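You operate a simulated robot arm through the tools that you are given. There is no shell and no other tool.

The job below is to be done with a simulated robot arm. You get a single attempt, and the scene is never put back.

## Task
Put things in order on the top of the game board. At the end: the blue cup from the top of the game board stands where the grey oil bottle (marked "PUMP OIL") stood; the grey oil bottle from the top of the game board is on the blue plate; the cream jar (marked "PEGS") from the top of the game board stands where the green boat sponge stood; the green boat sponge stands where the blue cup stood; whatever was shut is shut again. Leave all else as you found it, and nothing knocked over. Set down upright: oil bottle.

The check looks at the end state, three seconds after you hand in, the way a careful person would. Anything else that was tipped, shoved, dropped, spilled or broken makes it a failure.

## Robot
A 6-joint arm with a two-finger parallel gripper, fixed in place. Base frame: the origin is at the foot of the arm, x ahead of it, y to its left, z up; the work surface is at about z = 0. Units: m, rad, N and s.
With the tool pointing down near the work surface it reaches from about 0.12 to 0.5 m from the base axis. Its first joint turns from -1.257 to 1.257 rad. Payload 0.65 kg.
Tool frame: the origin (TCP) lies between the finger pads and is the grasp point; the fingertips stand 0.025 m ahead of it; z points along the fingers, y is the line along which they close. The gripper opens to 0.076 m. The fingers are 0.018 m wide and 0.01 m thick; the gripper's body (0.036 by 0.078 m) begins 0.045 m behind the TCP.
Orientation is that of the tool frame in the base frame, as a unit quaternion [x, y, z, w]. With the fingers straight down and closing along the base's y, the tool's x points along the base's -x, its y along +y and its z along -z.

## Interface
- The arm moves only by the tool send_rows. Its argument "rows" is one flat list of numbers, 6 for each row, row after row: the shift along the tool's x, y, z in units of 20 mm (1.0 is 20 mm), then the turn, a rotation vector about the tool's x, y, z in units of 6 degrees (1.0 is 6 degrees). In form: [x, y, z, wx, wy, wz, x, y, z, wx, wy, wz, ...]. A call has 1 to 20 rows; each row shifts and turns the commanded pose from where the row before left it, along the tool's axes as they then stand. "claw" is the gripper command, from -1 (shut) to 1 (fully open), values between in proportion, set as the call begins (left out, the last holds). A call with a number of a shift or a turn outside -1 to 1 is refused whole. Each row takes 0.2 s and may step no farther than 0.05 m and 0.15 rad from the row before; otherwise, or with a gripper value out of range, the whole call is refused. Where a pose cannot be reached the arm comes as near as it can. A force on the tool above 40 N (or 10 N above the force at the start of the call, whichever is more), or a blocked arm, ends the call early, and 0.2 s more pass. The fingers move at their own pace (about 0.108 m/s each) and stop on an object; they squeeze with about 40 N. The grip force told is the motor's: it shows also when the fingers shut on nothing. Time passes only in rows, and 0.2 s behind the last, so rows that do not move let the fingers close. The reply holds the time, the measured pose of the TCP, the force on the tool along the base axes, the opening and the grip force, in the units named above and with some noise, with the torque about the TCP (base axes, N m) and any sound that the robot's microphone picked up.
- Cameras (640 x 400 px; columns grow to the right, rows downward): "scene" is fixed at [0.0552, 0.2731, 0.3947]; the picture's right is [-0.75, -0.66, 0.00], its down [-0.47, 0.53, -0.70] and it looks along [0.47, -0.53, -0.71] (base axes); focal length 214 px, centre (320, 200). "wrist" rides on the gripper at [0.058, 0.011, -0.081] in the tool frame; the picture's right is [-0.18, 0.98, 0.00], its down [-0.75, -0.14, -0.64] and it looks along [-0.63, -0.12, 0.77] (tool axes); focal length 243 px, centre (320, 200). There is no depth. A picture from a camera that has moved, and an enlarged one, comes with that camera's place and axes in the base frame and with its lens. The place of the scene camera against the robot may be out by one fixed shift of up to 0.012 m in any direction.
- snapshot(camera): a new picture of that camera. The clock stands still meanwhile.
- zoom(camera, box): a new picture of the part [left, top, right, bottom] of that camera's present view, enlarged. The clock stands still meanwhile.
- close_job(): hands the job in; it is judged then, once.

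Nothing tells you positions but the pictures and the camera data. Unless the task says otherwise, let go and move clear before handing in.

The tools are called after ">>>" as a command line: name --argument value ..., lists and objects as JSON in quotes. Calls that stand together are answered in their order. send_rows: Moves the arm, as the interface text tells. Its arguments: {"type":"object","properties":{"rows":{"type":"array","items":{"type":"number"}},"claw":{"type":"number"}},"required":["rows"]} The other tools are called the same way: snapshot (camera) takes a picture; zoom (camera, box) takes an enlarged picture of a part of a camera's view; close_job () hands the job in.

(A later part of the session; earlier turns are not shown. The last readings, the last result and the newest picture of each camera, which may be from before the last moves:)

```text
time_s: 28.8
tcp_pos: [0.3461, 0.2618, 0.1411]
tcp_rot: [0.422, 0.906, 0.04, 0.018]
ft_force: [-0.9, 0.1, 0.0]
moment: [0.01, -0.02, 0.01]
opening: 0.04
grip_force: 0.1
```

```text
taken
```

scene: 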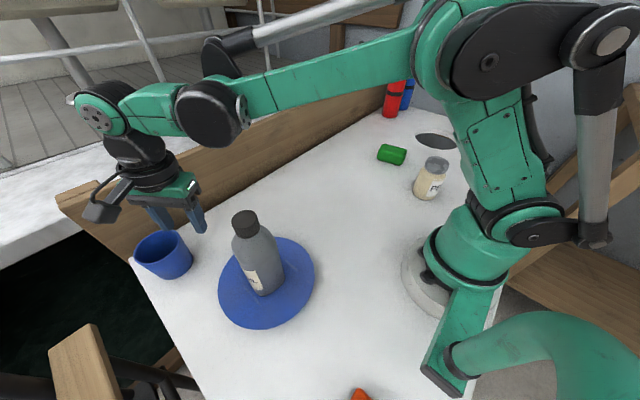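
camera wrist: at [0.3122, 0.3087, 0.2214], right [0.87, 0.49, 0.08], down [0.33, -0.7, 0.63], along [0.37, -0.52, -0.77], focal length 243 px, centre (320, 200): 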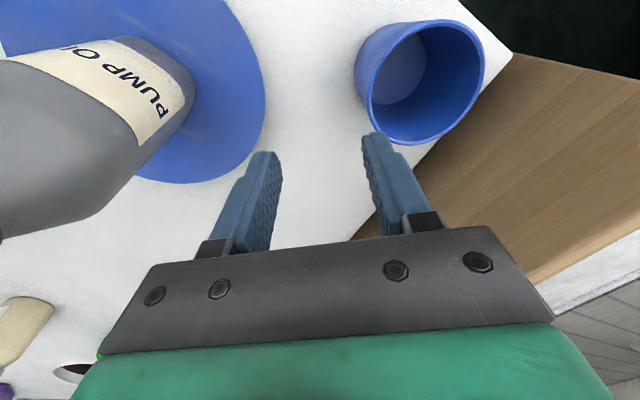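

The fingers are aligned radially and tilted with the wall. I'll move out over the near rim with the fingertips about 15 mm above it and check the straddle.

>>> send_rows --rows '[0.046, 0.365, 0.3, 0, 0, 0, 0.046, 0.365, 0.3, 0, 0, 0, 0.046, 0.365, 0.3, 0, 0, 0, 0.047, 0.365, 0.3, 0, 0, 0, 0, 0, 0.31, 0, 0, 0, 0, 0, 0, 0, 0, 0]'

>>> snapshot --camera "wrist"

>>> zoom --camera "scene" --box '[100, 170, 260, 300]'

```text
time_s: 30.2
tcp_pos: [0.3683, 0.2855, 0.1132]
tcp_rot: [0.422, 0.906, 0.039, 0.018]
ft_force: [0.5, 0.1, 0.4]
moment: [0.03, -0.02, 0.01]
opening: 0.0399
grip_force: 0.1
```

```text
taken
camera wrist: at [0.3343, 0.3317, 0.1936], right [0.87, 0.49, 0.08], down [0.33, -0.7, 0.63], along [0.37, -0.52, -0.77], focal length 243 px, centre (320, 200)
```

wrist: 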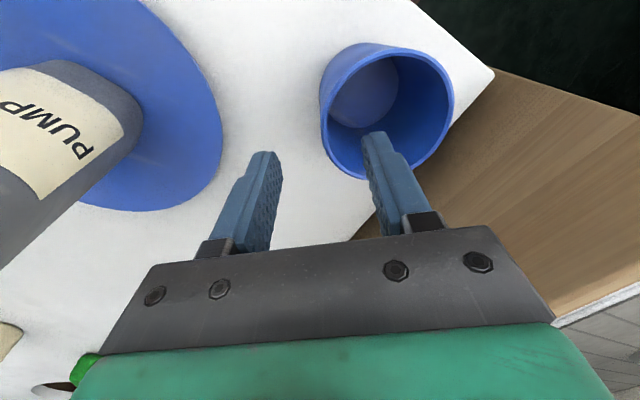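

```text
3.08 times, centred on (180, 235) of scene
camera zoom: at [0.0552, 0.2731, 0.3947], right [-0.75, -0.66, 0.0], down [-0.47, 0.53, -0.7], along [0.47, -0.53, -0.71], focal length 660 px, centre (751, 92)
```

zoom: 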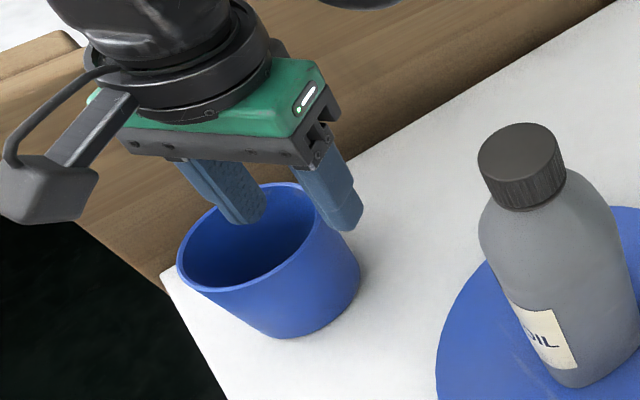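

>>> zoom --camera "wrist" --box '[240, 30, 480, 190]'

```text
2.50 times, centred on (360, 110) of wrist
camera zoom: at [0.3343, 0.3317, 0.1936], right [0.87, 0.49, 0.08], down [0.33, -0.7, 0.63], along [0.37, -0.52, -0.77], focal length 606 px, centre (220, 425)
```

zoom: 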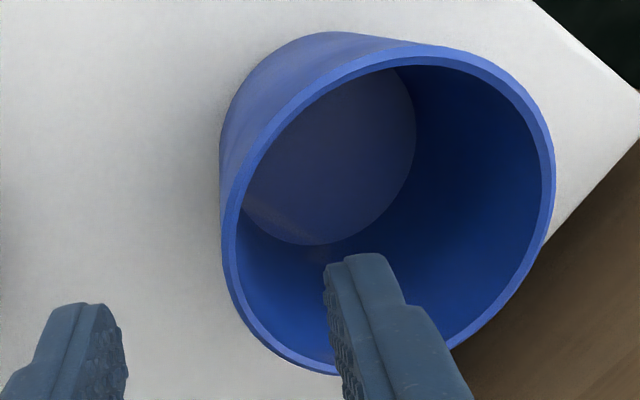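

The fingers straddle the near wall well (inner finger inside the cup, outer one outside). I'll descend along the tool axis to z≈0.052.

>>> send_rows --rows '[0, 0, 0.5, 0, 0, 0, 0, 0, 0.5, 0, 0, 0, 0, 0, 0.5, 0, 0, 0, 0, 0, 0.5, 0, 0, 0, 0, 0, 0.5, 0, 0, 0, 0, 0, 0.4, 0, 0, 0, 0, 0, 0, 0, 0, 0]'

>>> snapshot --camera "wrist"

>>> zoom --camera "scene" --box '[100, 170, 260, 300]'

```text
time_s: 31.8
tcp_pos: [0.3716, 0.2884, 0.0538]
tcp_rot: [0.423, 0.905, 0.038, 0.017]
ft_force: [-0.1, 0.1, 0.2]
moment: [0.0, -0.01, 0.01]
opening: 0.04
grip_force: 0.0
```

```text
taken
camera wrist: at [0.3378, 0.3348, 0.1361], right [0.87, 0.49, 0.08], down [0.33, -0.7, 0.63], along [0.37, -0.52, -0.77], focal length 243 px, centre (320, 200)
```

wrist: 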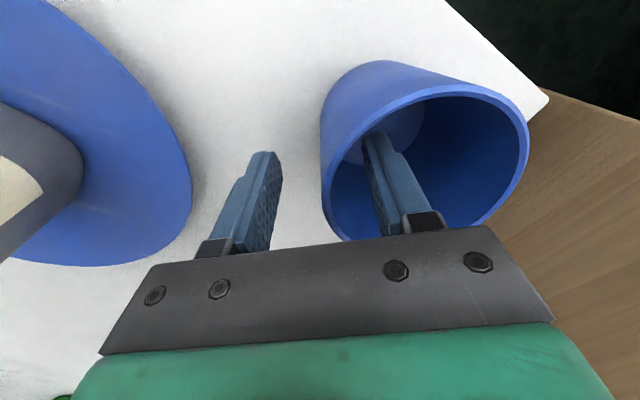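

```text
3.08 times, centred on (180, 235) of scene
camera zoom: at [0.0552, 0.2731, 0.3947], right [-0.75, -0.66, 0.0], down [-0.47, 0.53, -0.7], along [0.47, -0.53, -0.71], focal length 660 px, centre (751, 92)
```

zoom: 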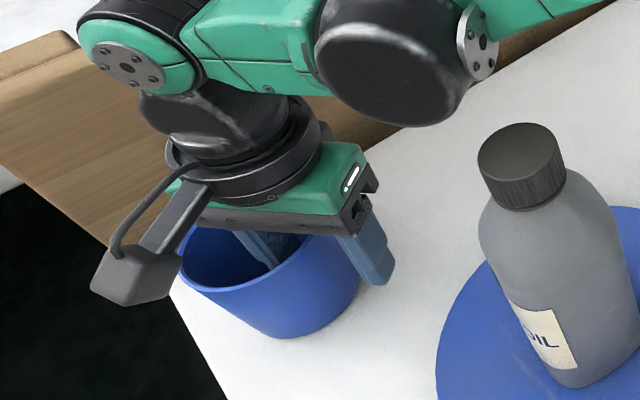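

The wall sits centred between the fingers. I'll narrow to about 10 mm first, then close to grip.

>>> send_rows --rows '[0, 0, 0, 0, 0, 0, 0, 0, 0, 0, 0, 0]' --claw -0.75

>>> zoom --camera "wrist" --box '[240, 60, 400, 260]'

>>> send_rows --rows '[0, 0, 0, 0, 0, 0, 0, 0, 0, 0, 0, 0, 0, 0, 0, 0, 0, 0]' --claw -1

>>> snapshot --camera "wrist"

>>> zoom --camera "scene" --box '[100, 170, 260, 300]'

```text
time_s: 32.4
tcp_pos: [0.3718, 0.2876, 0.0549]
tcp_rot: [0.422, 0.905, 0.038, 0.018]
ft_force: [-0.7, 0.0, 0.5]
moment: [-0.02, 0.01, 0.0]
opening: 0.0096
grip_force: 0.0
```

```text
2.00 times, centred on (320, 160) of wrist
camera zoom: at [0.3378, 0.3348, 0.1362], right [0.87, 0.49, 0.08], down [0.33, -0.7, 0.63], along [0.37, -0.52, -0.77], focal length 485 px, centre (320, 280)
```

zoom: 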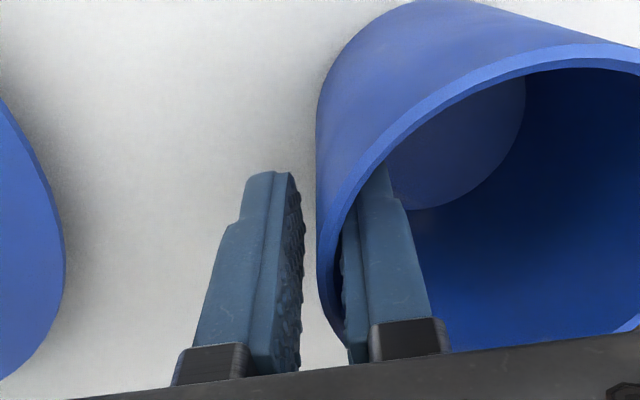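

```text
time_s: 33.2
tcp_pos: [0.3711, 0.2868, 0.0555]
tcp_rot: [0.423, 0.905, 0.038, 0.018]
ft_force: [0.2, 1.1, 1.6]
moment: [-0.02, -0.02, -0.02]
opening: 0.0023
grip_force: 26.7
```

```text
taken
camera wrist: at [0.3378, 0.3348, 0.1363], right [0.87, 0.49, 0.08], down [0.33, -0.7, 0.63], along [0.37, -0.52, -0.77], focal length 243 px, centre (320, 200)
```

wrist: 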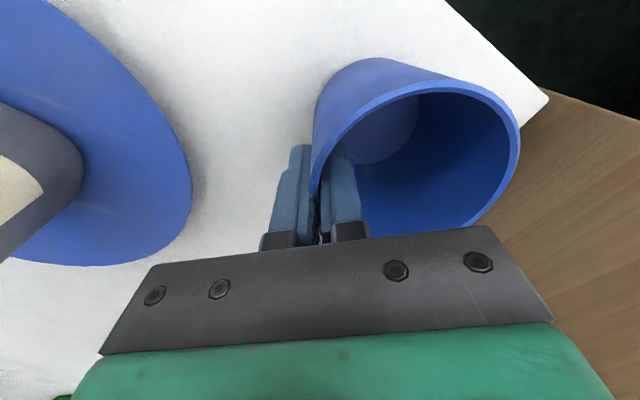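

```text
3.08 times, centred on (180, 235) of scene
camera zoom: at [0.0552, 0.2731, 0.3947], right [-0.75, -0.66, 0.0], down [-0.47, 0.53, -0.7], along [0.47, -0.53, -0.71], focal length 660 px, centre (751, 92)
```

zoom: 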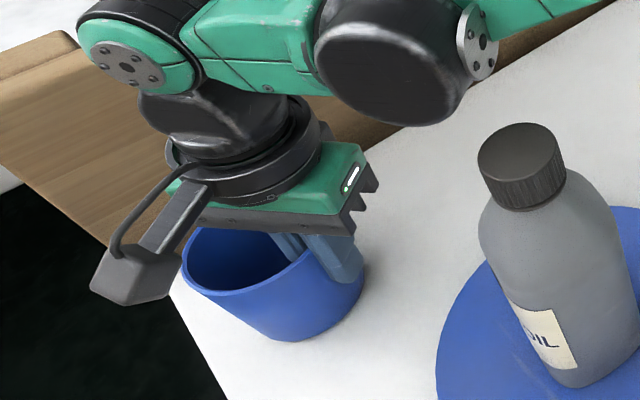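

Gripped on the wall (opening ≈2.3 mm); the cup slid about 3 mm to centre itself. I'll let the grip settle and lift slowly.

>>> send_rows --rows '[0, 0, 0, 0, 0, 0, 0, 0, 0, 0, 0, 0, 0, 0, -0.15, 0, 0, 0, 0, 0, -0.3, 0, 0, 0, 0, 0, -0.3, 0, 0, 0, 0, 0, 0, 0, 0, 0]' --claw -1

>>> snapshot --camera "wrist"

>>> zoom --camera "scene" --box '[100, 170, 260, 300]'

```text
time_s: 34.6
tcp_pos: [0.3708, 0.2867, 0.0702]
tcp_rot: [0.422, 0.905, 0.037, 0.018]
ft_force: [0.4, -0.3, 0.3]
moment: [0.02, 0.04, 0.01]
opening: 0.0021
grip_force: 26.8
```

```text
taken
camera wrist: at [0.3373, 0.334, 0.1516], right [0.87, 0.49, 0.08], down [0.33, -0.7, 0.63], along [0.37, -0.52, -0.77], focal length 243 px, centre (320, 200)
```

wrist: 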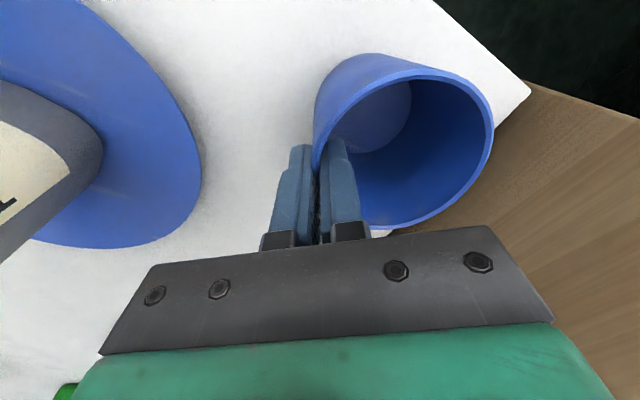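

```text
3.08 times, centred on (180, 235) of scene
camera zoom: at [0.0552, 0.2731, 0.3947], right [-0.75, -0.66, 0.0], down [-0.47, 0.53, -0.7], along [0.47, -0.53, -0.71], focal length 660 px, centre (751, 92)
```

zoom: 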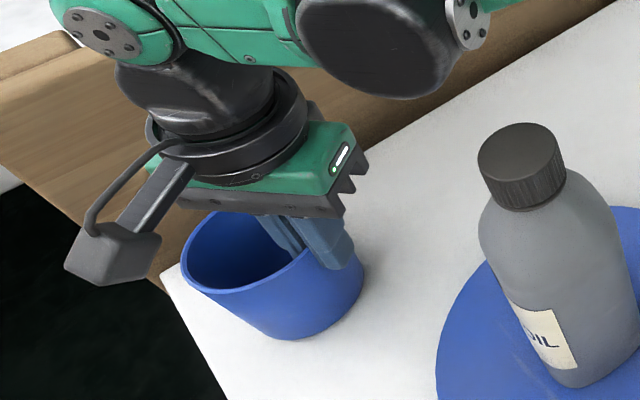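

The fingers appear to have slid up the wall — the cup stayed on the board. I'll look closely before trying again.

>>> zoom --camera "wrist" --box '[250, 100, 410, 250]'

>>> zoom --camera "scene" --box '[130, 210, 210, 280]'

```text
2.67 times, centred on (330, 175) of wrist
camera zoom: at [0.3373, 0.334, 0.1516], right [0.87, 0.49, 0.08], down [0.33, -0.7, 0.63], along [0.37, -0.52, -0.77], focal length 647 px, centre (293, 267)
```

zoom: 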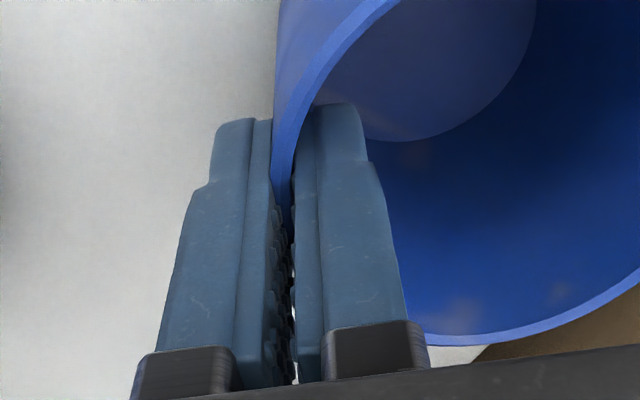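

```text
5.71 times, centred on (170, 245) of scene
camera zoom: at [0.0552, 0.2731, 0.3947], right [-0.75, -0.66, 0.0], down [-0.47, 0.53, -0.7], along [0.47, -0.53, -0.71], focal length 1226 px, centre (1177, -57)
```

zoom: 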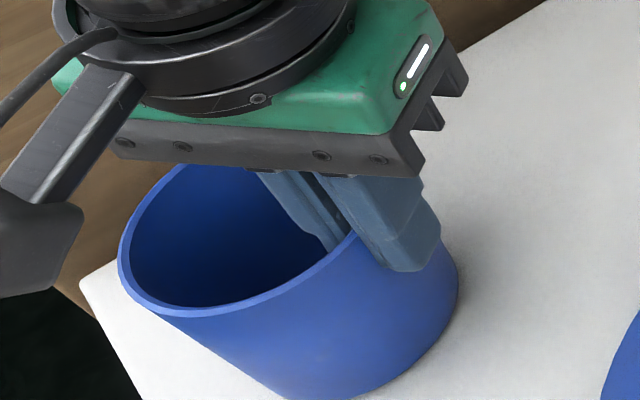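

I want to know what the gripper reads when shut on nothing, so I can tell whether the wall was really squeezed. I'll open slightly, rise clear of the rim, shut, and read the values.

>>> send_rows --rows '[0, 0, 0, 0, 0, 0, 0, 0, 0, 0, 0, 0]' --claw 0.0

>>> send_rows --rows '[0, 0, -0.5, 0, 0, 0, 0, 0, -0.6, 0, 0, 0, 0, 0, -0.6, 0, 0, 0, 0, 0, -0.6, 0, 0, 0, 0, 0, 0, 0, 0, 0]'

>>> send_rows --rows '[0, 0, 0, 0, 0, 0, 0, 0, 0, 0, 0, 0, 0, 0, 0, 0, 0, 0, 0, 0, 0, 0, 0, 0]' --claw -1

>>> snapshot --camera "wrist"

>>> snapshot --camera "scene"

```text
time_s: 35.2
tcp_pos: [0.3714, 0.2864, 0.0708]
tcp_rot: [0.422, 0.906, 0.038, 0.018]
ft_force: [-0.1, 0.2, -0.5]
moment: [-0.01, -0.04, 0.02]
opening: 0.0379
grip_force: 0.1
```

```text
time_s: 36.4
tcp_pos: [0.369, 0.2847, 0.1156]
tcp_rot: [0.423, 0.905, 0.038, 0.018]
ft_force: [-0.6, 0.6, -0.3]
moment: [0.0, 0.02, -0.01]
opening: 0.038
grip_force: 0.0
```

```text
time_s: 37.4
tcp_pos: [0.3683, 0.285, 0.1156]
tcp_rot: [0.422, 0.906, 0.038, 0.018]
ft_force: [-0.3, 0.3, -0.2]
moment: [0.0, 0.03, -0.01]
opening: 0.0
grip_force: 23.7
```

```text
taken
camera wrist: at [0.3342, 0.3318, 0.1965], right [0.87, 0.49, 0.08], down [0.33, -0.7, 0.63], along [0.36, -0.52, -0.77], focal length 243 px, centre (320, 200)
```

wrist: 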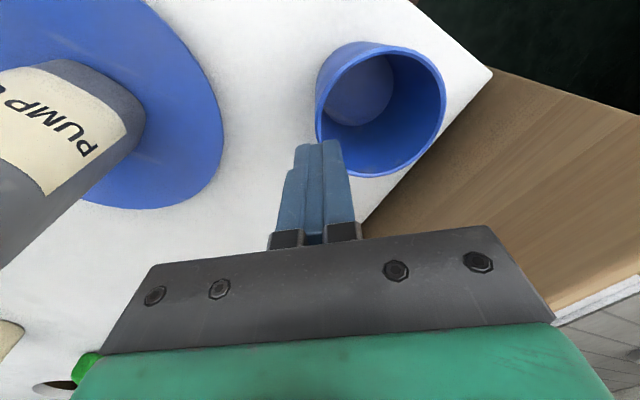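

```text
taken
```

scene: 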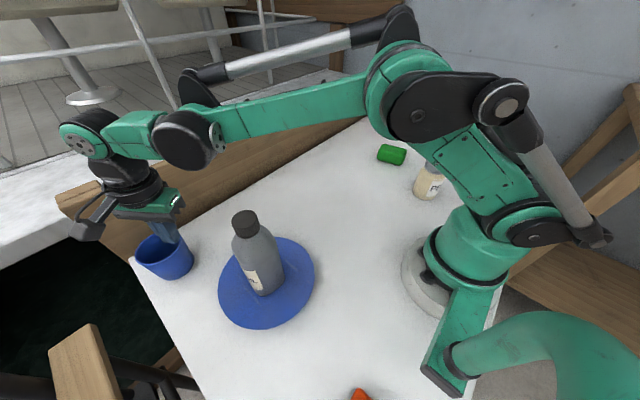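

Shut on nothing reads 0.0 mm / 23.7 N, so the wall (2.2 mm, 26.8 N) was only lightly squeezed and slipped; the cup is still upright and moved ~3 mm. I'll go down again, a bit deeper, grip and lift in tiny steps while reading the force.

>>> send_rows --rows '[0, 0, 0, 0, 0, 0, 0, 0, 0, 0, 0, 0, 0, 0, 0.5, 0, 0, 0, 0, 0, 0.6, 0, 0, 0, 0, 0, 0.6, 0, 0, 0, 0, 0, 0.6, 0, 0, 0, 0, 0, 0.6, 0, 0, 0, 0, 0, 0.5, 0, 0, 0, 0, 0, 0, 0, 0, 0]' --claw 0.0

>>> zoom --camera "wrist" --box '[200, 60, 520, 260]'

>>> zoom --camera "scene" --box '[120, 190, 220, 290]'

```text
time_s: 39.4
tcp_pos: [0.3732, 0.2877, 0.0489]
tcp_rot: [0.422, 0.906, 0.038, 0.018]
ft_force: [0.0, -0.5, 0.7]
moment: [-0.01, 0.01, 0.0]
opening: 0.0379
grip_force: 0.0
```

```text
2.00 times, centred on (360, 160) of wrist
camera zoom: at [0.3387, 0.3352, 0.1291], right [0.87, 0.49, 0.08], down [0.33, -0.7, 0.63], along [0.36, -0.52, -0.77], focal length 485 px, centre (240, 280)
```

zoom: 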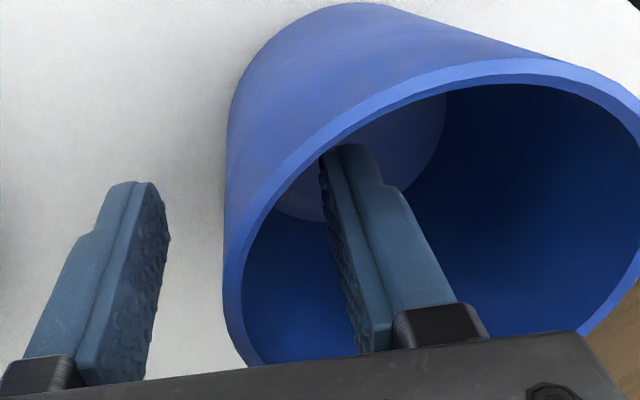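

```text
4.00 times, centred on (170, 240) of scene
camera zoom: at [0.0552, 0.2731, 0.3947], right [-0.75, -0.66, 0.0], down [-0.47, 0.53, -0.7], along [0.47, -0.53, -0.71], focal length 858 px, centre (920, 40)
```

zoom: 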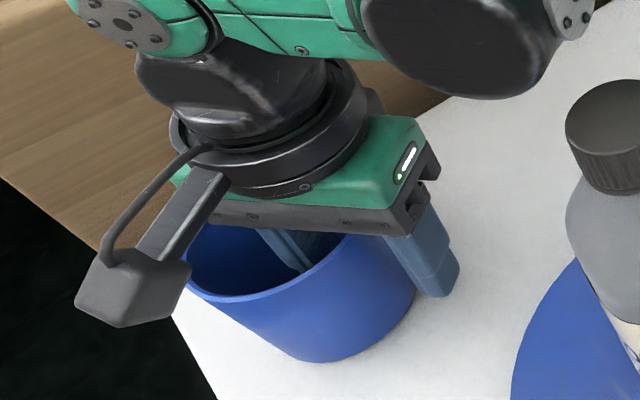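

>>> send_rows --rows '[0, 0, 0, 0, 0, 0, 0, 0, 0, 0, 0, 0, 0, 0, 0, 0, 0, 0, 0, 0, 0, 0, 0, 0]' --claw -1

>>> zoom --camera "wrist" --box '[200, 60, 520, 260]'

>>> send_rows --rows '[0, 0, -0.05, 0, 0, 0]'

>>> send_rows --rows '[0, 0, -0.05, 0, 0, 0]'

>>> send_rows --rows '[0, 0, -0.1, 0, 0, 0]'

>>> zoom --camera "wrist" --box '[200, 60, 520, 260]'

```text
time_s: 40.4
tcp_pos: [0.3727, 0.2882, 0.048]
tcp_rot: [0.422, 0.906, 0.037, 0.017]
ft_force: [0.4, 0.6, -0.1]
moment: [-0.03, 0.05, 0.01]
opening: 0.0024
grip_force: 27.0
```

```text
2.00 times, centred on (360, 160) of wrist
camera zoom: at [0.3387, 0.3353, 0.1293], right [0.87, 0.49, 0.08], down [0.33, -0.7, 0.63], along [0.36, -0.52, -0.77], focal length 485 px, centre (240, 280)
```

zoom: 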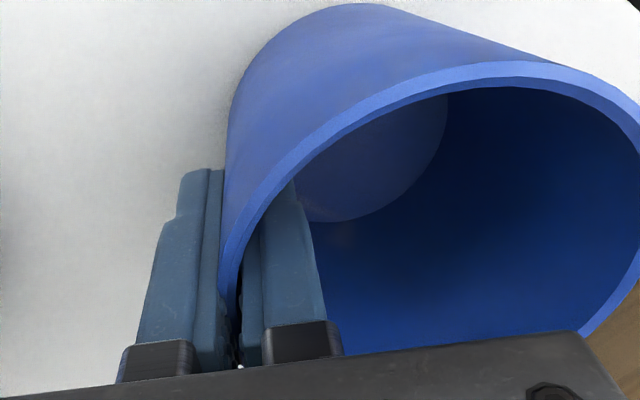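

```text
time_s: 40.8
tcp_pos: [0.3733, 0.2886, 0.0482]
tcp_rot: [0.423, 0.905, 0.038, 0.017]
ft_force: [-0.2, -0.6, 0.4]
moment: [0.0, 0.02, 0.01]
opening: 0.0023
grip_force: 26.3
```

```text
time_s: 41.2
tcp_pos: [0.3729, 0.2872, 0.0505]
tcp_rot: [0.422, 0.906, 0.038, 0.018]
ft_force: [0.0, -0.4, 0.3]
moment: [-0.03, 0.02, 0.02]
opening: 0.0027
grip_force: 26.5
```

```text
time_s: 41.6
tcp_pos: [0.3724, 0.2876, 0.0512]
tcp_rot: [0.422, 0.906, 0.038, 0.017]
ft_force: [-0.4, 0.2, -0.7]
moment: [0.01, 0.03, 0.01]
opening: 0.0024
grip_force: 26.1
```

```text
2.00 times, centred on (360, 160) of wrist
camera zoom: at [0.3385, 0.3349, 0.1329], right [0.87, 0.49, 0.08], down [0.33, -0.7, 0.63], along [0.36, -0.52, -0.77], focal length 485 px, centre (240, 280)
```

zoom: 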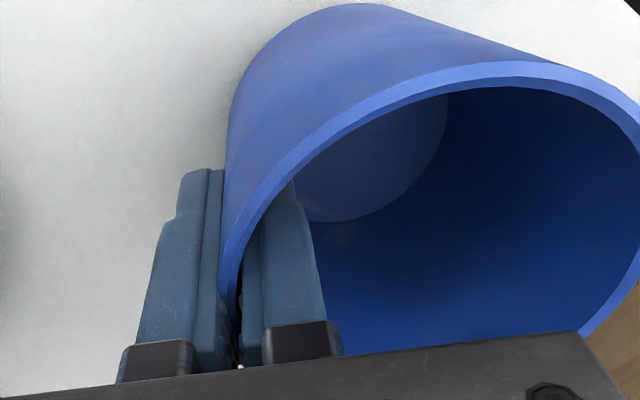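

This time the cup is moving with the gripper (image unchanged while the arm rose 4 mm). I'll continue lifting gently.

>>> send_rows --rows '[0, 0, -0.1, 0, 0, 0, 0, 0, -0.1, 0, 0, 0, 0, 0, -0.1, 0, 0, 0]'

>>> zoom --camera "wrist" --box '[200, 60, 520, 260]'

>>> zoom --camera "scene" --box '[120, 190, 220, 290]'

```text
time_s: 42.4
tcp_pos: [0.3729, 0.2875, 0.0571]
tcp_rot: [0.422, 0.906, 0.038, 0.017]
ft_force: [1.1, 0.0, 0.3]
moment: [0.0, 0.05, 0.0]
opening: 0.0025
grip_force: 26.8
```

```text
2.00 times, centred on (360, 160) of wrist
camera zoom: at [0.338, 0.3344, 0.139], right [0.87, 0.49, 0.08], down [0.33, -0.7, 0.63], along [0.36, -0.52, -0.77], focal length 485 px, centre (240, 280)
```

zoom: 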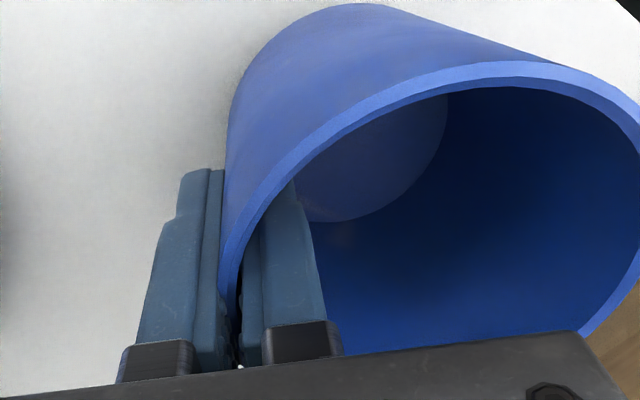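

```text
4.00 times, centred on (170, 240) of scene
camera zoom: at [0.0552, 0.2731, 0.3947], right [-0.75, -0.66, 0.0], down [-0.47, 0.53, -0.7], along [0.47, -0.53, -0.71], focal length 858 px, centre (920, 40)
```

zoom: 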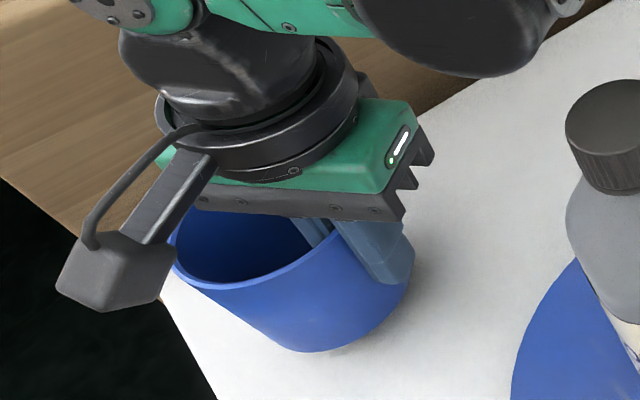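

Cup held, about 1 cm up. I'll lift further gently and then take a wrist view to measure the cup's centre relative to the tool.

>>> send_rows --rows '[0, 0, -0.15, 0, 0, 0, 0, 0, -0.2, 0, 0, 0, 0, 0, -0.2, 0, 0, 0, 0, 0, -0.2, 0, 0, 0, 0, 0, -0.2, 0, 0, 0, 0, 0, -0.15, 0, 0, 0]'

>>> snapshot --camera "wrist"

>>> snapshot --camera "scene"

```text
time_s: 43.8
tcp_pos: [0.3705, 0.2868, 0.0806]
tcp_rot: [0.422, 0.906, 0.038, 0.018]
ft_force: [0.2, -0.1, -1.3]
moment: [-0.03, 0.02, -0.03]
opening: 0.0024
grip_force: 26.4
```

```text
taken
camera wrist: at [0.3361, 0.3332, 0.1608], right [0.87, 0.49, 0.08], down [0.33, -0.7, 0.63], along [0.36, -0.52, -0.77], focal length 243 px, centre (320, 200)
```

wrist: 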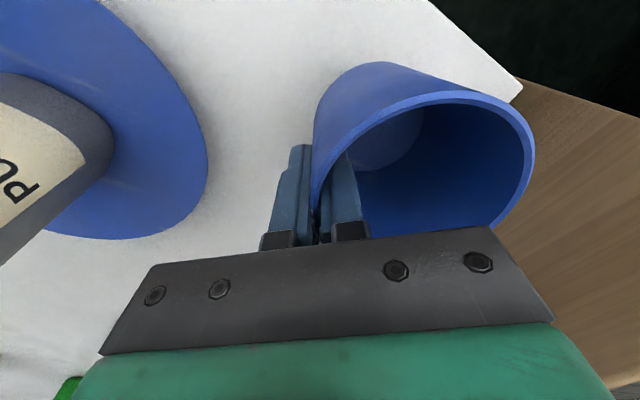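

```text
taken
```

scene: 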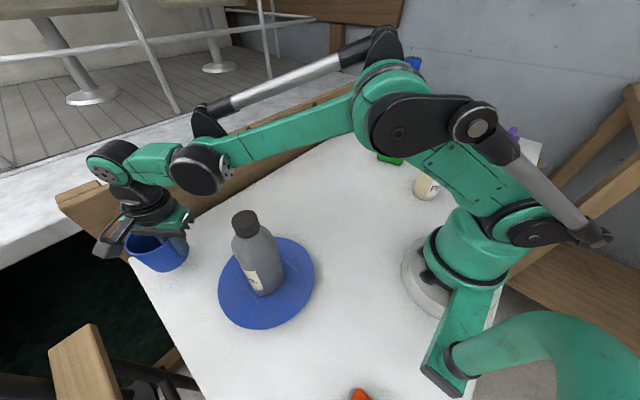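

>>> zoom --camera "wrist" --box '[300, 50, 556, 240]'

```text
2.11 times, centred on (428, 145) of wrist
camera zoom: at [0.3361, 0.3332, 0.1608], right [0.87, 0.49, 0.08], down [0.33, -0.7, 0.63], along [0.36, -0.52, -0.77], focal length 511 px, centre (93, 316)
```

zoom: 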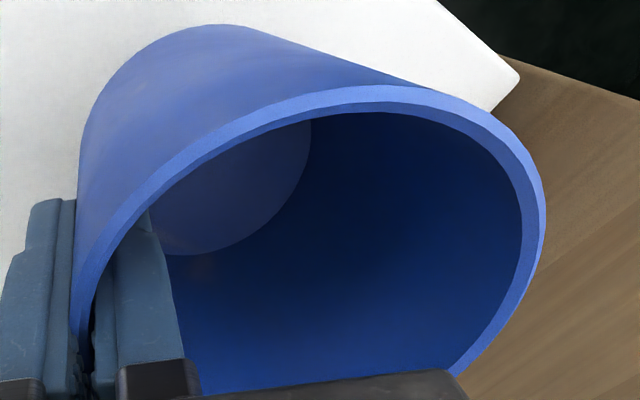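

The cup centre sits about 30 mm from the TCP along the closing line, so to put it at the bottle's old spot (0.399, 0.1505) the TCP must go to (0.377, 0.131). I'll carry it slowly along −y.

>>> send_rows --rows '[-0.15, -0.115, -0.011, 0, 0, 0, -0.3, -0.232, -0.0213, 0, 0, 0, -0.3175, -0.245, -0.0213, 0, 0, 0, -0.3175, -0.245, -0.0213, 0, 0, 0, -0.3175, -0.245, -0.0213, 0, 0, 0, -0.3175, -0.245, -0.0213, 0, 0, 0, -0.3175, -0.245, -0.0213, 0, 0, 0, -0.3175, -0.245, -0.0213, 0, 0, 0, -0.3175, -0.245, -0.0213, 0, 0, 0, -0.3175, -0.245, -0.0213, 0, 0, 0, -0.3175, -0.245, -0.0213, 0, 0, 0, -0.3175, -0.245, -0.0213, 0, 0, 0, -0.3175, -0.245, -0.0213, 0, 0, 0, -0.3175, -0.245, -0.0213, 0, 0, 0, -0.3175, -0.245, -0.0213, 0, 0, 0, -0.3175, -0.245, -0.0213, 0, 0, 0, -0.3175, -0.245, -0.0213, 0, 0, 0, -0.3175, -0.245, -0.0213, 0, 0, 0, -0.3175, -0.245, -0.0213, 0, 0, 0, -0.3, -0.232, -0.0213, 0, 0, 0]'

>>> snapshot --camera "wrist"

>>> snapshot --camera "scene"

```text
time_s: 48.0
tcp_pos: [0.3758, 0.1321, 0.0796]
tcp_rot: [0.422, 0.906, 0.038, 0.018]
ft_force: [0.7, 0.5, -0.7]
moment: [-0.01, 0.02, 0.01]
opening: 0.0023
grip_force: 26.5
```

```text
taken
camera wrist: at [0.3421, 0.1786, 0.1605], right [0.87, 0.49, 0.08], down [0.33, -0.7, 0.63], along [0.37, -0.52, -0.77], focal length 243 px, centre (320, 200)
```

wrist: 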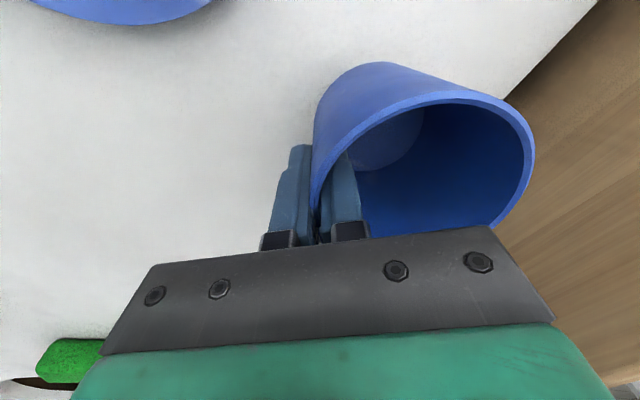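

```text
taken
```

scene: 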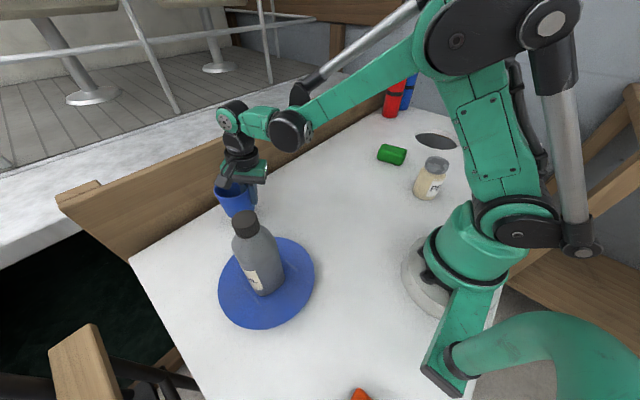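

The cup arrived without shifting in the grip. I'll lower it vertically to just above the board, then in small steps until contact.

>>> send_rows --rows '[-0.03, -0.045, 0.2, 0, 0, 0, 0, -0.023, 0.26, 0, 0, 0, 0, -0.023, 0.26, 0, 0, 0, 0, -0.023, 0.26, 0, 0, 0, 0, -0.023, 0.26, 0, 0, 0, 0, -0.011, 0.11, 0, 0, 0, 0, 0, 0, 0, 0, 0]'

>>> snapshot --camera "wrist"

>>> send_rows --rows '[0, -0.004, 0.05, 0, 0, 0, 0, 0, 0, 0, 0, 0]'

>>> send_rows --rows '[0, -0.004, 0.05, 0, 0, 0, 0, 0, 0, 0, 0, 0]'

>>> zoom --camera "scene" --box '[190, 130, 290, 230]'

```text
time_s: 49.6
tcp_pos: [0.3762, 0.131, 0.0514]
tcp_rot: [0.422, 0.905, 0.038, 0.018]
ft_force: [0.2, 0.4, 0.6]
moment: [0.0, 0.02, 0.03]
opening: 0.0023
grip_force: 26.2
```

```text
taken
camera wrist: at [0.3421, 0.1776, 0.1332], right [0.87, 0.49, 0.08], down [0.33, -0.7, 0.63], along [0.36, -0.52, -0.77], focal length 243 px, centre (320, 200)
```

wrist: 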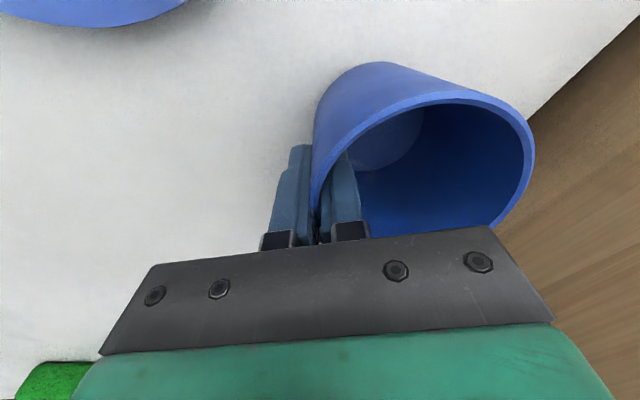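

```text
time_s: 50.2
tcp_pos: [0.3748, 0.1309, 0.051]
tcp_rot: [0.423, 0.905, 0.037, 0.018]
ft_force: [0.7, -1.0, -0.7]
moment: [-0.03, 0.02, 0.0]
opening: 0.0022
grip_force: 25.9
```

```text
time_s: 50.8
tcp_pos: [0.3768, 0.1311, 0.0505]
tcp_rot: [0.421, 0.906, 0.038, 0.018]
ft_force: [-0.3, 0.3, -1.0]
moment: [0.04, -0.01, 0.01]
opening: 0.0025
grip_force: 27.1
```

```text
4.00 times, centred on (240, 180) of scene
camera zoom: at [0.0552, 0.2731, 0.3947], right [-0.75, -0.66, 0.0], down [-0.47, 0.53, -0.7], along [0.47, -0.53, -0.71], focal length 858 px, centre (640, 280)
```

zoom: 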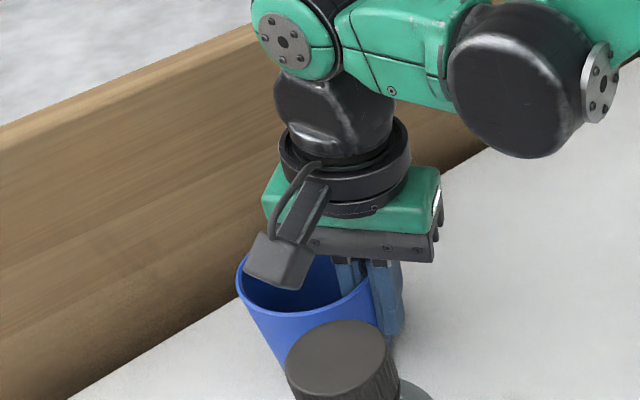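

>>> send_rows --rows '[0, -0.004, 0.05, 0, 0, 0, 0, 0, 0, 0, 0, 0]'

>>> send_rows --rows '[0, -0.002, 0.025, 0, 0, 0, 0, 0, 0, 0, 0, 0]'

>>> send_rows --rows '[0, -0.002, 0.025, 0, 0, 0, 0, 0, 0, 0, 0, 0]'

>>> zoom --camera "wrist" --box '[200, 60, 520, 260]'

```text
time_s: 51.4
tcp_pos: [0.3763, 0.1311, 0.0482]
tcp_rot: [0.422, 0.906, 0.038, 0.018]
ft_force: [-0.7, -0.2, -0.9]
moment: [-0.01, 0.04, 0.03]
opening: 0.0027
grip_force: 27.1
```

```text
time_s: 52.0
tcp_pos: [0.3759, 0.1312, 0.0483]
tcp_rot: [0.422, 0.906, 0.038, 0.018]
ft_force: [0.1, 0.2, -0.9]
moment: [0.02, 0.02, 0.02]
opening: 0.0024
grip_force: 26.2
```

```text
time_s: 52.6
tcp_pos: [0.3746, 0.1306, 0.0474]
tcp_rot: [0.422, 0.905, 0.038, 0.018]
ft_force: [-0.2, -0.9, 0.2]
moment: [-0.03, -0.02, 0.01]
opening: 0.0026
grip_force: 26.4
```

```text
2.00 times, centred on (360, 160) of wrist
camera zoom: at [0.342, 0.1778, 0.1294], right [0.87, 0.49, 0.08], down [0.33, -0.7, 0.63], along [0.36, -0.52, -0.77], focal length 485 px, centre (240, 280)
```

zoom: 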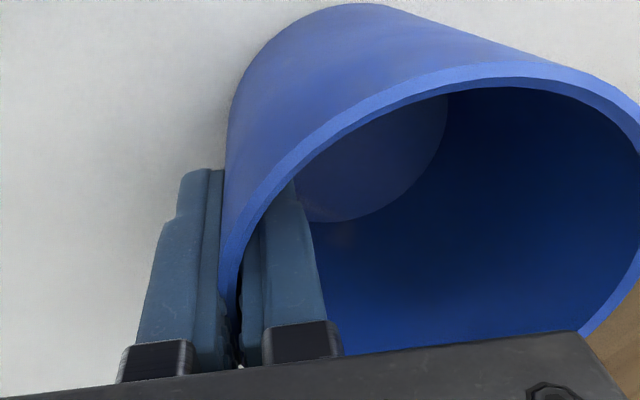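

>>> send_rows --rows '[0, -0.002, 0.02, 0, 0, 0, 0, 0, 0, 0, 0, 0]'

>>> send_rows --rows '[0, -0.002, 0.02, 0, 0, 0, 0, 0, 0, 0, 0, 0]'

```text
time_s: 53.2
tcp_pos: [0.3752, 0.1322, 0.0483]
tcp_rot: [0.422, 0.906, 0.038, 0.018]
ft_force: [0.1, -0.4, -0.7]
moment: [-0.02, 0.01, 0.02]
opening: 0.0022
grip_force: 26.6
```

```text
time_s: 53.8
tcp_pos: [0.3764, 0.1307, 0.0486]
tcp_rot: [0.422, 0.906, 0.038, 0.017]
ft_force: [-2.9, -0.5, 19.4]
moment: [0.01, -0.01, 0.03]
opening: 0.0024
grip_force: 26.5
```

Contact with the board. I'll ease off a hair, open to about 38 mm, and withdraw upward.

>>> send_rows --rows '[0, 0, -0.015, 0, 0, 0, 0, 0, 0, 0, 0, 0]'

>>> send_rows --rows '[0, 0, 0, 0, 0, 0, 0, 0, 0, 0, 0, 0, 0, 0, 0, 0, 0, 0]' --claw 0

>>> zoom --camera "wrist" --box '[200, 60, 520, 260]'

>>> zoom --camera "scene" --box '[190, 130, 290, 230]'

```text
time_s: 54.4
tcp_pos: [0.3764, 0.1308, 0.0485]
tcp_rot: [0.422, 0.906, 0.038, 0.018]
ft_force: [-0.2, 1.3, 3.2]
moment: [0.07, 0.04, -0.03]
opening: 0.0021
grip_force: 26.3
```

```text
time_s: 55.2
tcp_pos: [0.3762, 0.1324, 0.0479]
tcp_rot: [0.422, 0.906, 0.038, 0.018]
ft_force: [-0.5, -1.4, 0.2]
moment: [0.03, 0.01, 0.0]
opening: 0.038
grip_force: 0.1
```

```text
2.00 times, centred on (360, 160) of wrist
camera zoom: at [0.3419, 0.1778, 0.1291], right [0.87, 0.49, 0.08], down [0.33, -0.7, 0.63], along [0.37, -0.52, -0.77], focal length 485 px, centre (240, 280)
```

zoom: 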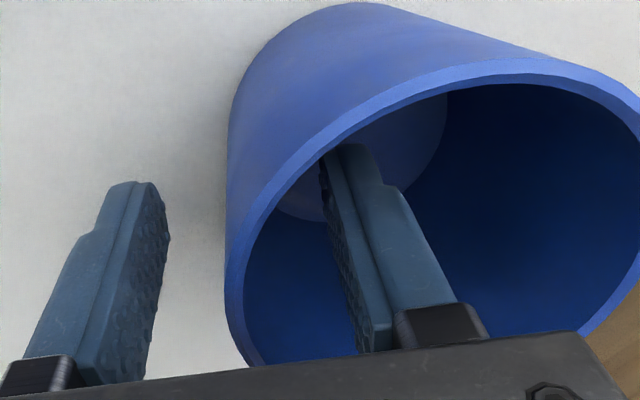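

```text
4.00 times, centred on (240, 180) of scene
camera zoom: at [0.0552, 0.2731, 0.3947], right [-0.75, -0.66, 0.0], down [-0.47, 0.53, -0.7], along [0.47, -0.53, -0.71], focal length 858 px, centre (640, 280)
```

zoom: 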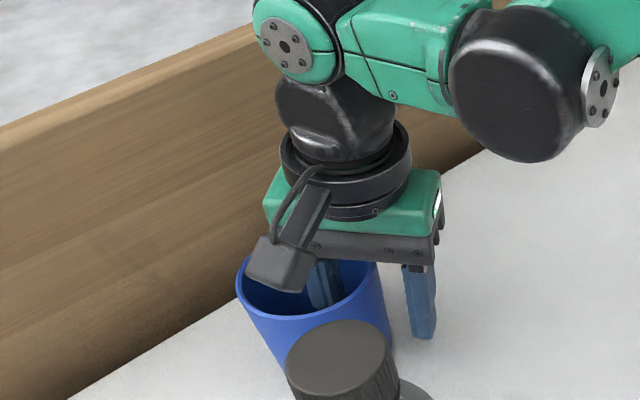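

Released and standing. I'll withdraw straight up along the tool axis, clear of the rim, and view the result.

>>> send_rows --rows '[0, 0, -0.4, 0, 0, 0, 0, 0, -0.6, 0, 0, 0, 0, 0, -0.7, 0, 0, 0, 0, 0, -0.8, 0, 0, 0, 0, 0, -0.8, 0, 0, 0, 0, 0, -0.8, 0, 0, 0, 0, 0, -0.8, 0, 0, 0, 0, 0, -0.8, 0, 0, 0, 0, 0, 0, 0, 0, 0]'

>>> snapshot --camera "wrist"

>>> snapshot --camera "scene"

```text
time_s: 57.2
tcp_pos: [0.37, 0.1251, 0.162]
tcp_rot: [0.422, 0.906, 0.039, 0.017]
ft_force: [-0.1, -0.3, 0.3]
moment: [0.0, -0.04, 0.03]
opening: 0.038
grip_force: 0.1
```

```text
taken
camera wrist: at [0.335, 0.1717, 0.2426], right [0.87, 0.49, 0.08], down [0.33, -0.7, 0.63], along [0.36, -0.52, -0.77], focal length 243 px, centre (320, 200)
```

wrist: 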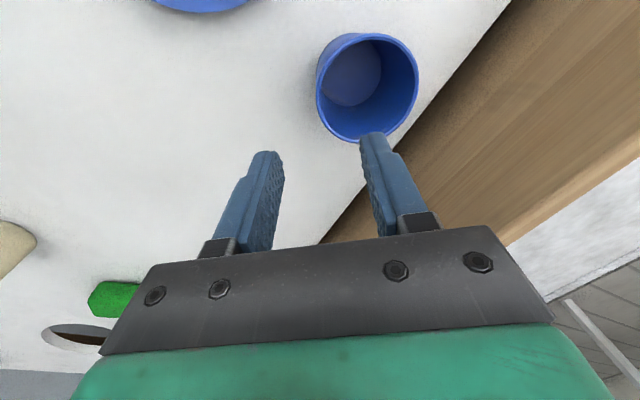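

```text
taken
```

scene: 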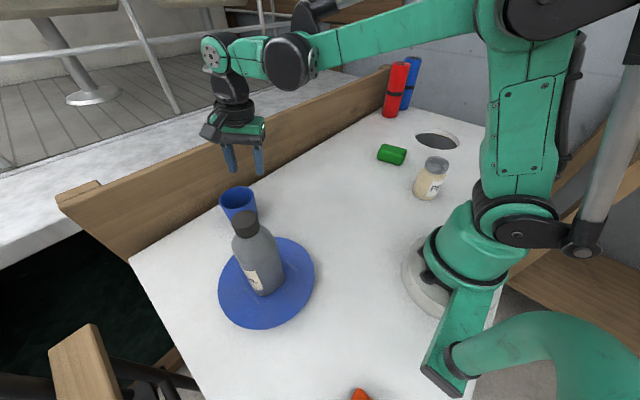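

The cup stands at about (0.3995, 0.152), on the bottle's old spot. Next is the sponge near (0.262, −0.303): I'll untilt, turn the gripper toward the sponge's axes, rise a bit and swing over.

>>> send_rows --rows '[0, 0, -0.65, 0, 0, 0, 0, 0, -0.65, 0, 0, 0, 0, 0, -0.65, 0, 0, 0, 0, 0, 0, 0.8, 0, 0, 0, 0, 0, 0, 0, -0.9245, 0, 0, 0, 0, 0, -0.9245, 0, 0, 0, 0, 0, -0.9245, 0, 0, 0, 0, 0, -0.9245, 0, 0, 0, 0, 0, -0.9245, 0, 0, 0, 0, 0, -0.9245, 0, 0, 0, 0, 0, -0.9245, 0, 0, 0, 0, 0, -0.9245, 0, 0, 0, 0, 0, -0.9245, 0, 0, 0, 0, 0, -0.9245, 0, 0, 0, 0, 0, -0.9245, 0, 0, 0, 0, 0, 0]' --claw 1

```text
time_s: 60.6
tcp_pos: [0.3662, 0.122, 0.1998]
tcp_rot: [-0.096, 0.995, -0.001, 0.0]
ft_force: [0.1, 0.9, 0.8]
moment: [-0.01, -0.01, -0.02]
opening: 0.0759
grip_force: 0.0
```

>>> send_rows --rows '[0.536, -0.8435, 0, 0, 0, 0, 0.536, -0.8435, 0, 0, 0, 0, 0.536, -0.8435, 0, 0, 0, 0, 0.536, -0.8435, 0, 0, 0, 0, 0.536, -0.8435, 0, 0, 0, 0, 0.536, -0.8435, 0, 0, 0, 0, 0.536, -0.8435, 0, 0, 0, 0, 0.536, -0.8435, 0, 0, 0, 0, 0.536, -0.8435, 0, 0, 0, 0, 0.536, -0.8435, 0, 0, 0, 0, 0.536, -0.8435, 0, 0, 0, 0, 0.536, -0.8435, 0, 0, 0, 0, 0.536, -0.8435, 0, 0, 0, 0, 0.536, -0.8435, 0, 0, 0, 0, 0.536, -0.8435, 0, 0, 0, 0, 0.536, -0.8435, 0, 0, 0, 0, 0.536, -0.8435, 0, 0, 0, 0, 0.536, -0.8435, 0, 0, 0, 0, 0.536, -0.8435, 0, 0, 0, 0, 0.536, -0.8435, 0, 0, 0, 0]' --claw 1

>>> snapshot --camera "wrist"

>>> snapshot --camera "scene"

```text
time_s: 64.8
tcp_pos: [0.2203, -0.2498, 0.2012]
tcp_rot: [-0.097, 0.995, 0.001, 0.0]
ft_force: [0.7, 0.0, 0.4]
moment: [-0.04, -0.03, -0.01]
opening: 0.0761
grip_force: 0.0
```

```text
taken
camera wrist: at [0.1614, -0.2511, 0.2808], right [-0.01, 1.0, 0.0], down [0.77, 0.01, 0.64], along [0.64, 0.01, -0.77], focal length 243 px, centre (320, 200)
```

wrist: 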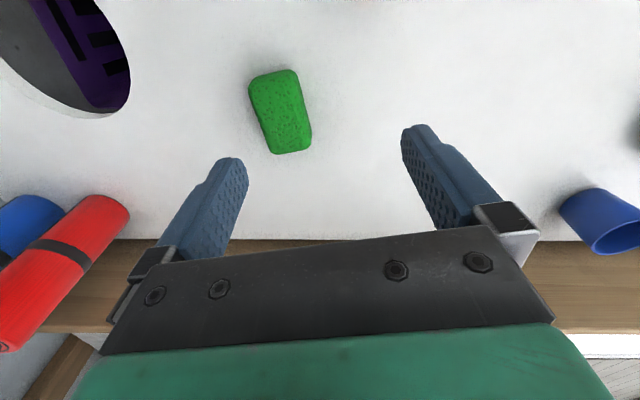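

```text
taken
```

scene: 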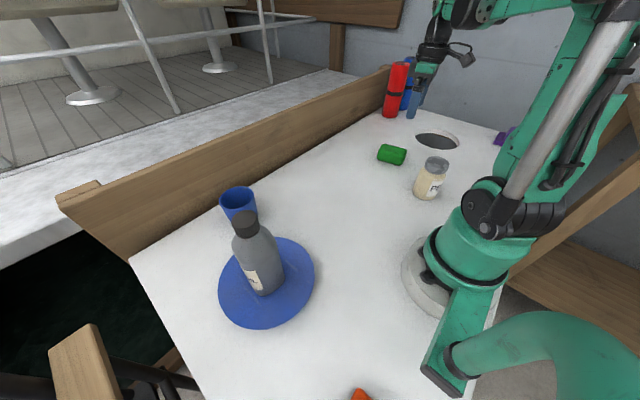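

>>> zoom --camera "wrist" --box '[220, 40, 348, 180]'

>>> zoom --camera "scene" --box '[370, 130, 460, 210]'

```text
2.86 times, centred on (284, 110) of wrist
camera zoom: at [0.1614, -0.2511, 0.2808], right [-0.01, 1.0, 0.0], down [0.77, 0.01, 0.64], along [0.64, 0.01, -0.77], focal length 693 px, centre (423, 457)
```

zoom: 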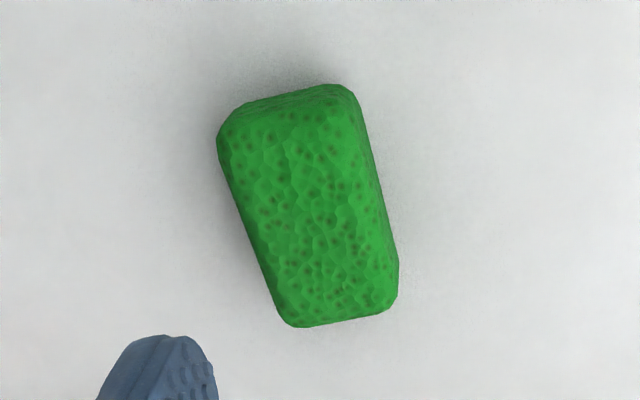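

```text
5.00 times, centred on (415, 170) of scene
camera zoom: at [0.0552, 0.2731, 0.3947], right [-0.75, -0.66, 0.0], down [-0.47, 0.53, -0.7], along [0.47, -0.53, -0.71], focal length 1072 px, centre (-155, 350)
```

zoom: 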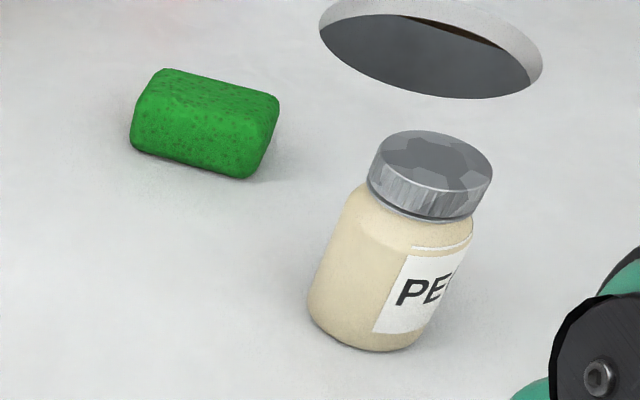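

The sponge is about 76×52 mm, centred at (0.262, −0.293), with its long axis matching the tool. I'll grip it slightly toward its near end (to ease reach at the cup's old spot): moving above and lowering to z≈0.07.

>>> send_rows --rows '[-0.234, -0.6175, 0, 0, 0, 0, -0.234, -0.6175, 0, 0, 0, 0, -0.234, -0.6175, 0, 0, 0, 0, -0.234, -0.6175, 0, 0, 0, 0, 0, 0, 0.8, 0, 0, 0, 0, 0, 0.8, 0, 0, 0, 0, 0, 0.8, 0, 0, 0, 0, 0, 0.8, 0, 0, 0, 0, 0, 0.8, 0, 0, 0, 0, 0, 0.8, 0, 0, 0, 0, 0, 0.8, 0, 0, 0, 0, 0, 0.7, 0, 0, 0, 0, 0, 0, 0, 0, 0]' --claw 1

>>> snapshot --camera "wrist"

>>> zoom --camera "scene" --box '[350, 70, 490, 210]'

```text
time_s: 67.6
tcp_pos: [0.2495, -0.2954, 0.0729]
tcp_rot: [-0.096, 0.995, 0.0, 0.0]
ft_force: [1.0, -0.4, 0.0]
moment: [-0.03, 0.0, -0.02]
opening: 0.076
grip_force: 0.0
```

```text
taken
camera wrist: at [0.1899, -0.296, 0.1543], right [-0.01, 1.0, 0.0], down [0.77, 0.01, 0.64], along [0.64, 0.01, -0.77], focal length 243 px, centre (320, 200)
```

wrist: 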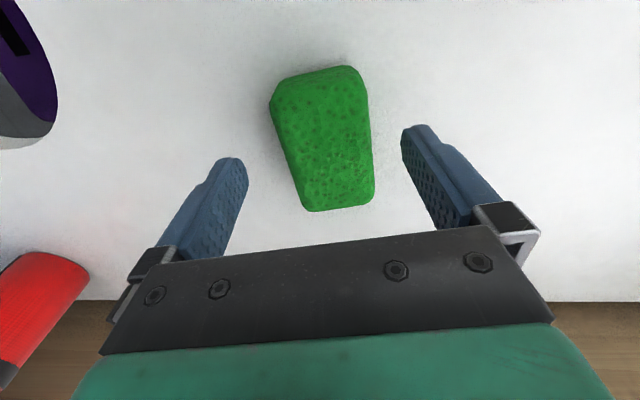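

```text
2.86 times, centred on (420, 140) of scene
camera zoom: at [0.0552, 0.2731, 0.3947], right [-0.75, -0.66, 0.0], down [-0.47, 0.53, -0.7], along [0.47, -0.53, -0.71], focal length 613 px, centre (34, 371)
```

zoom: 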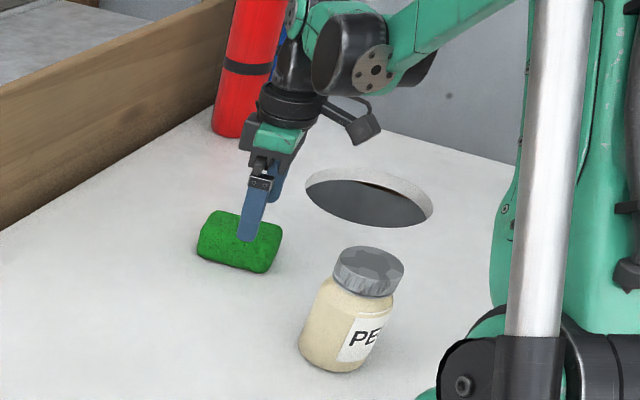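

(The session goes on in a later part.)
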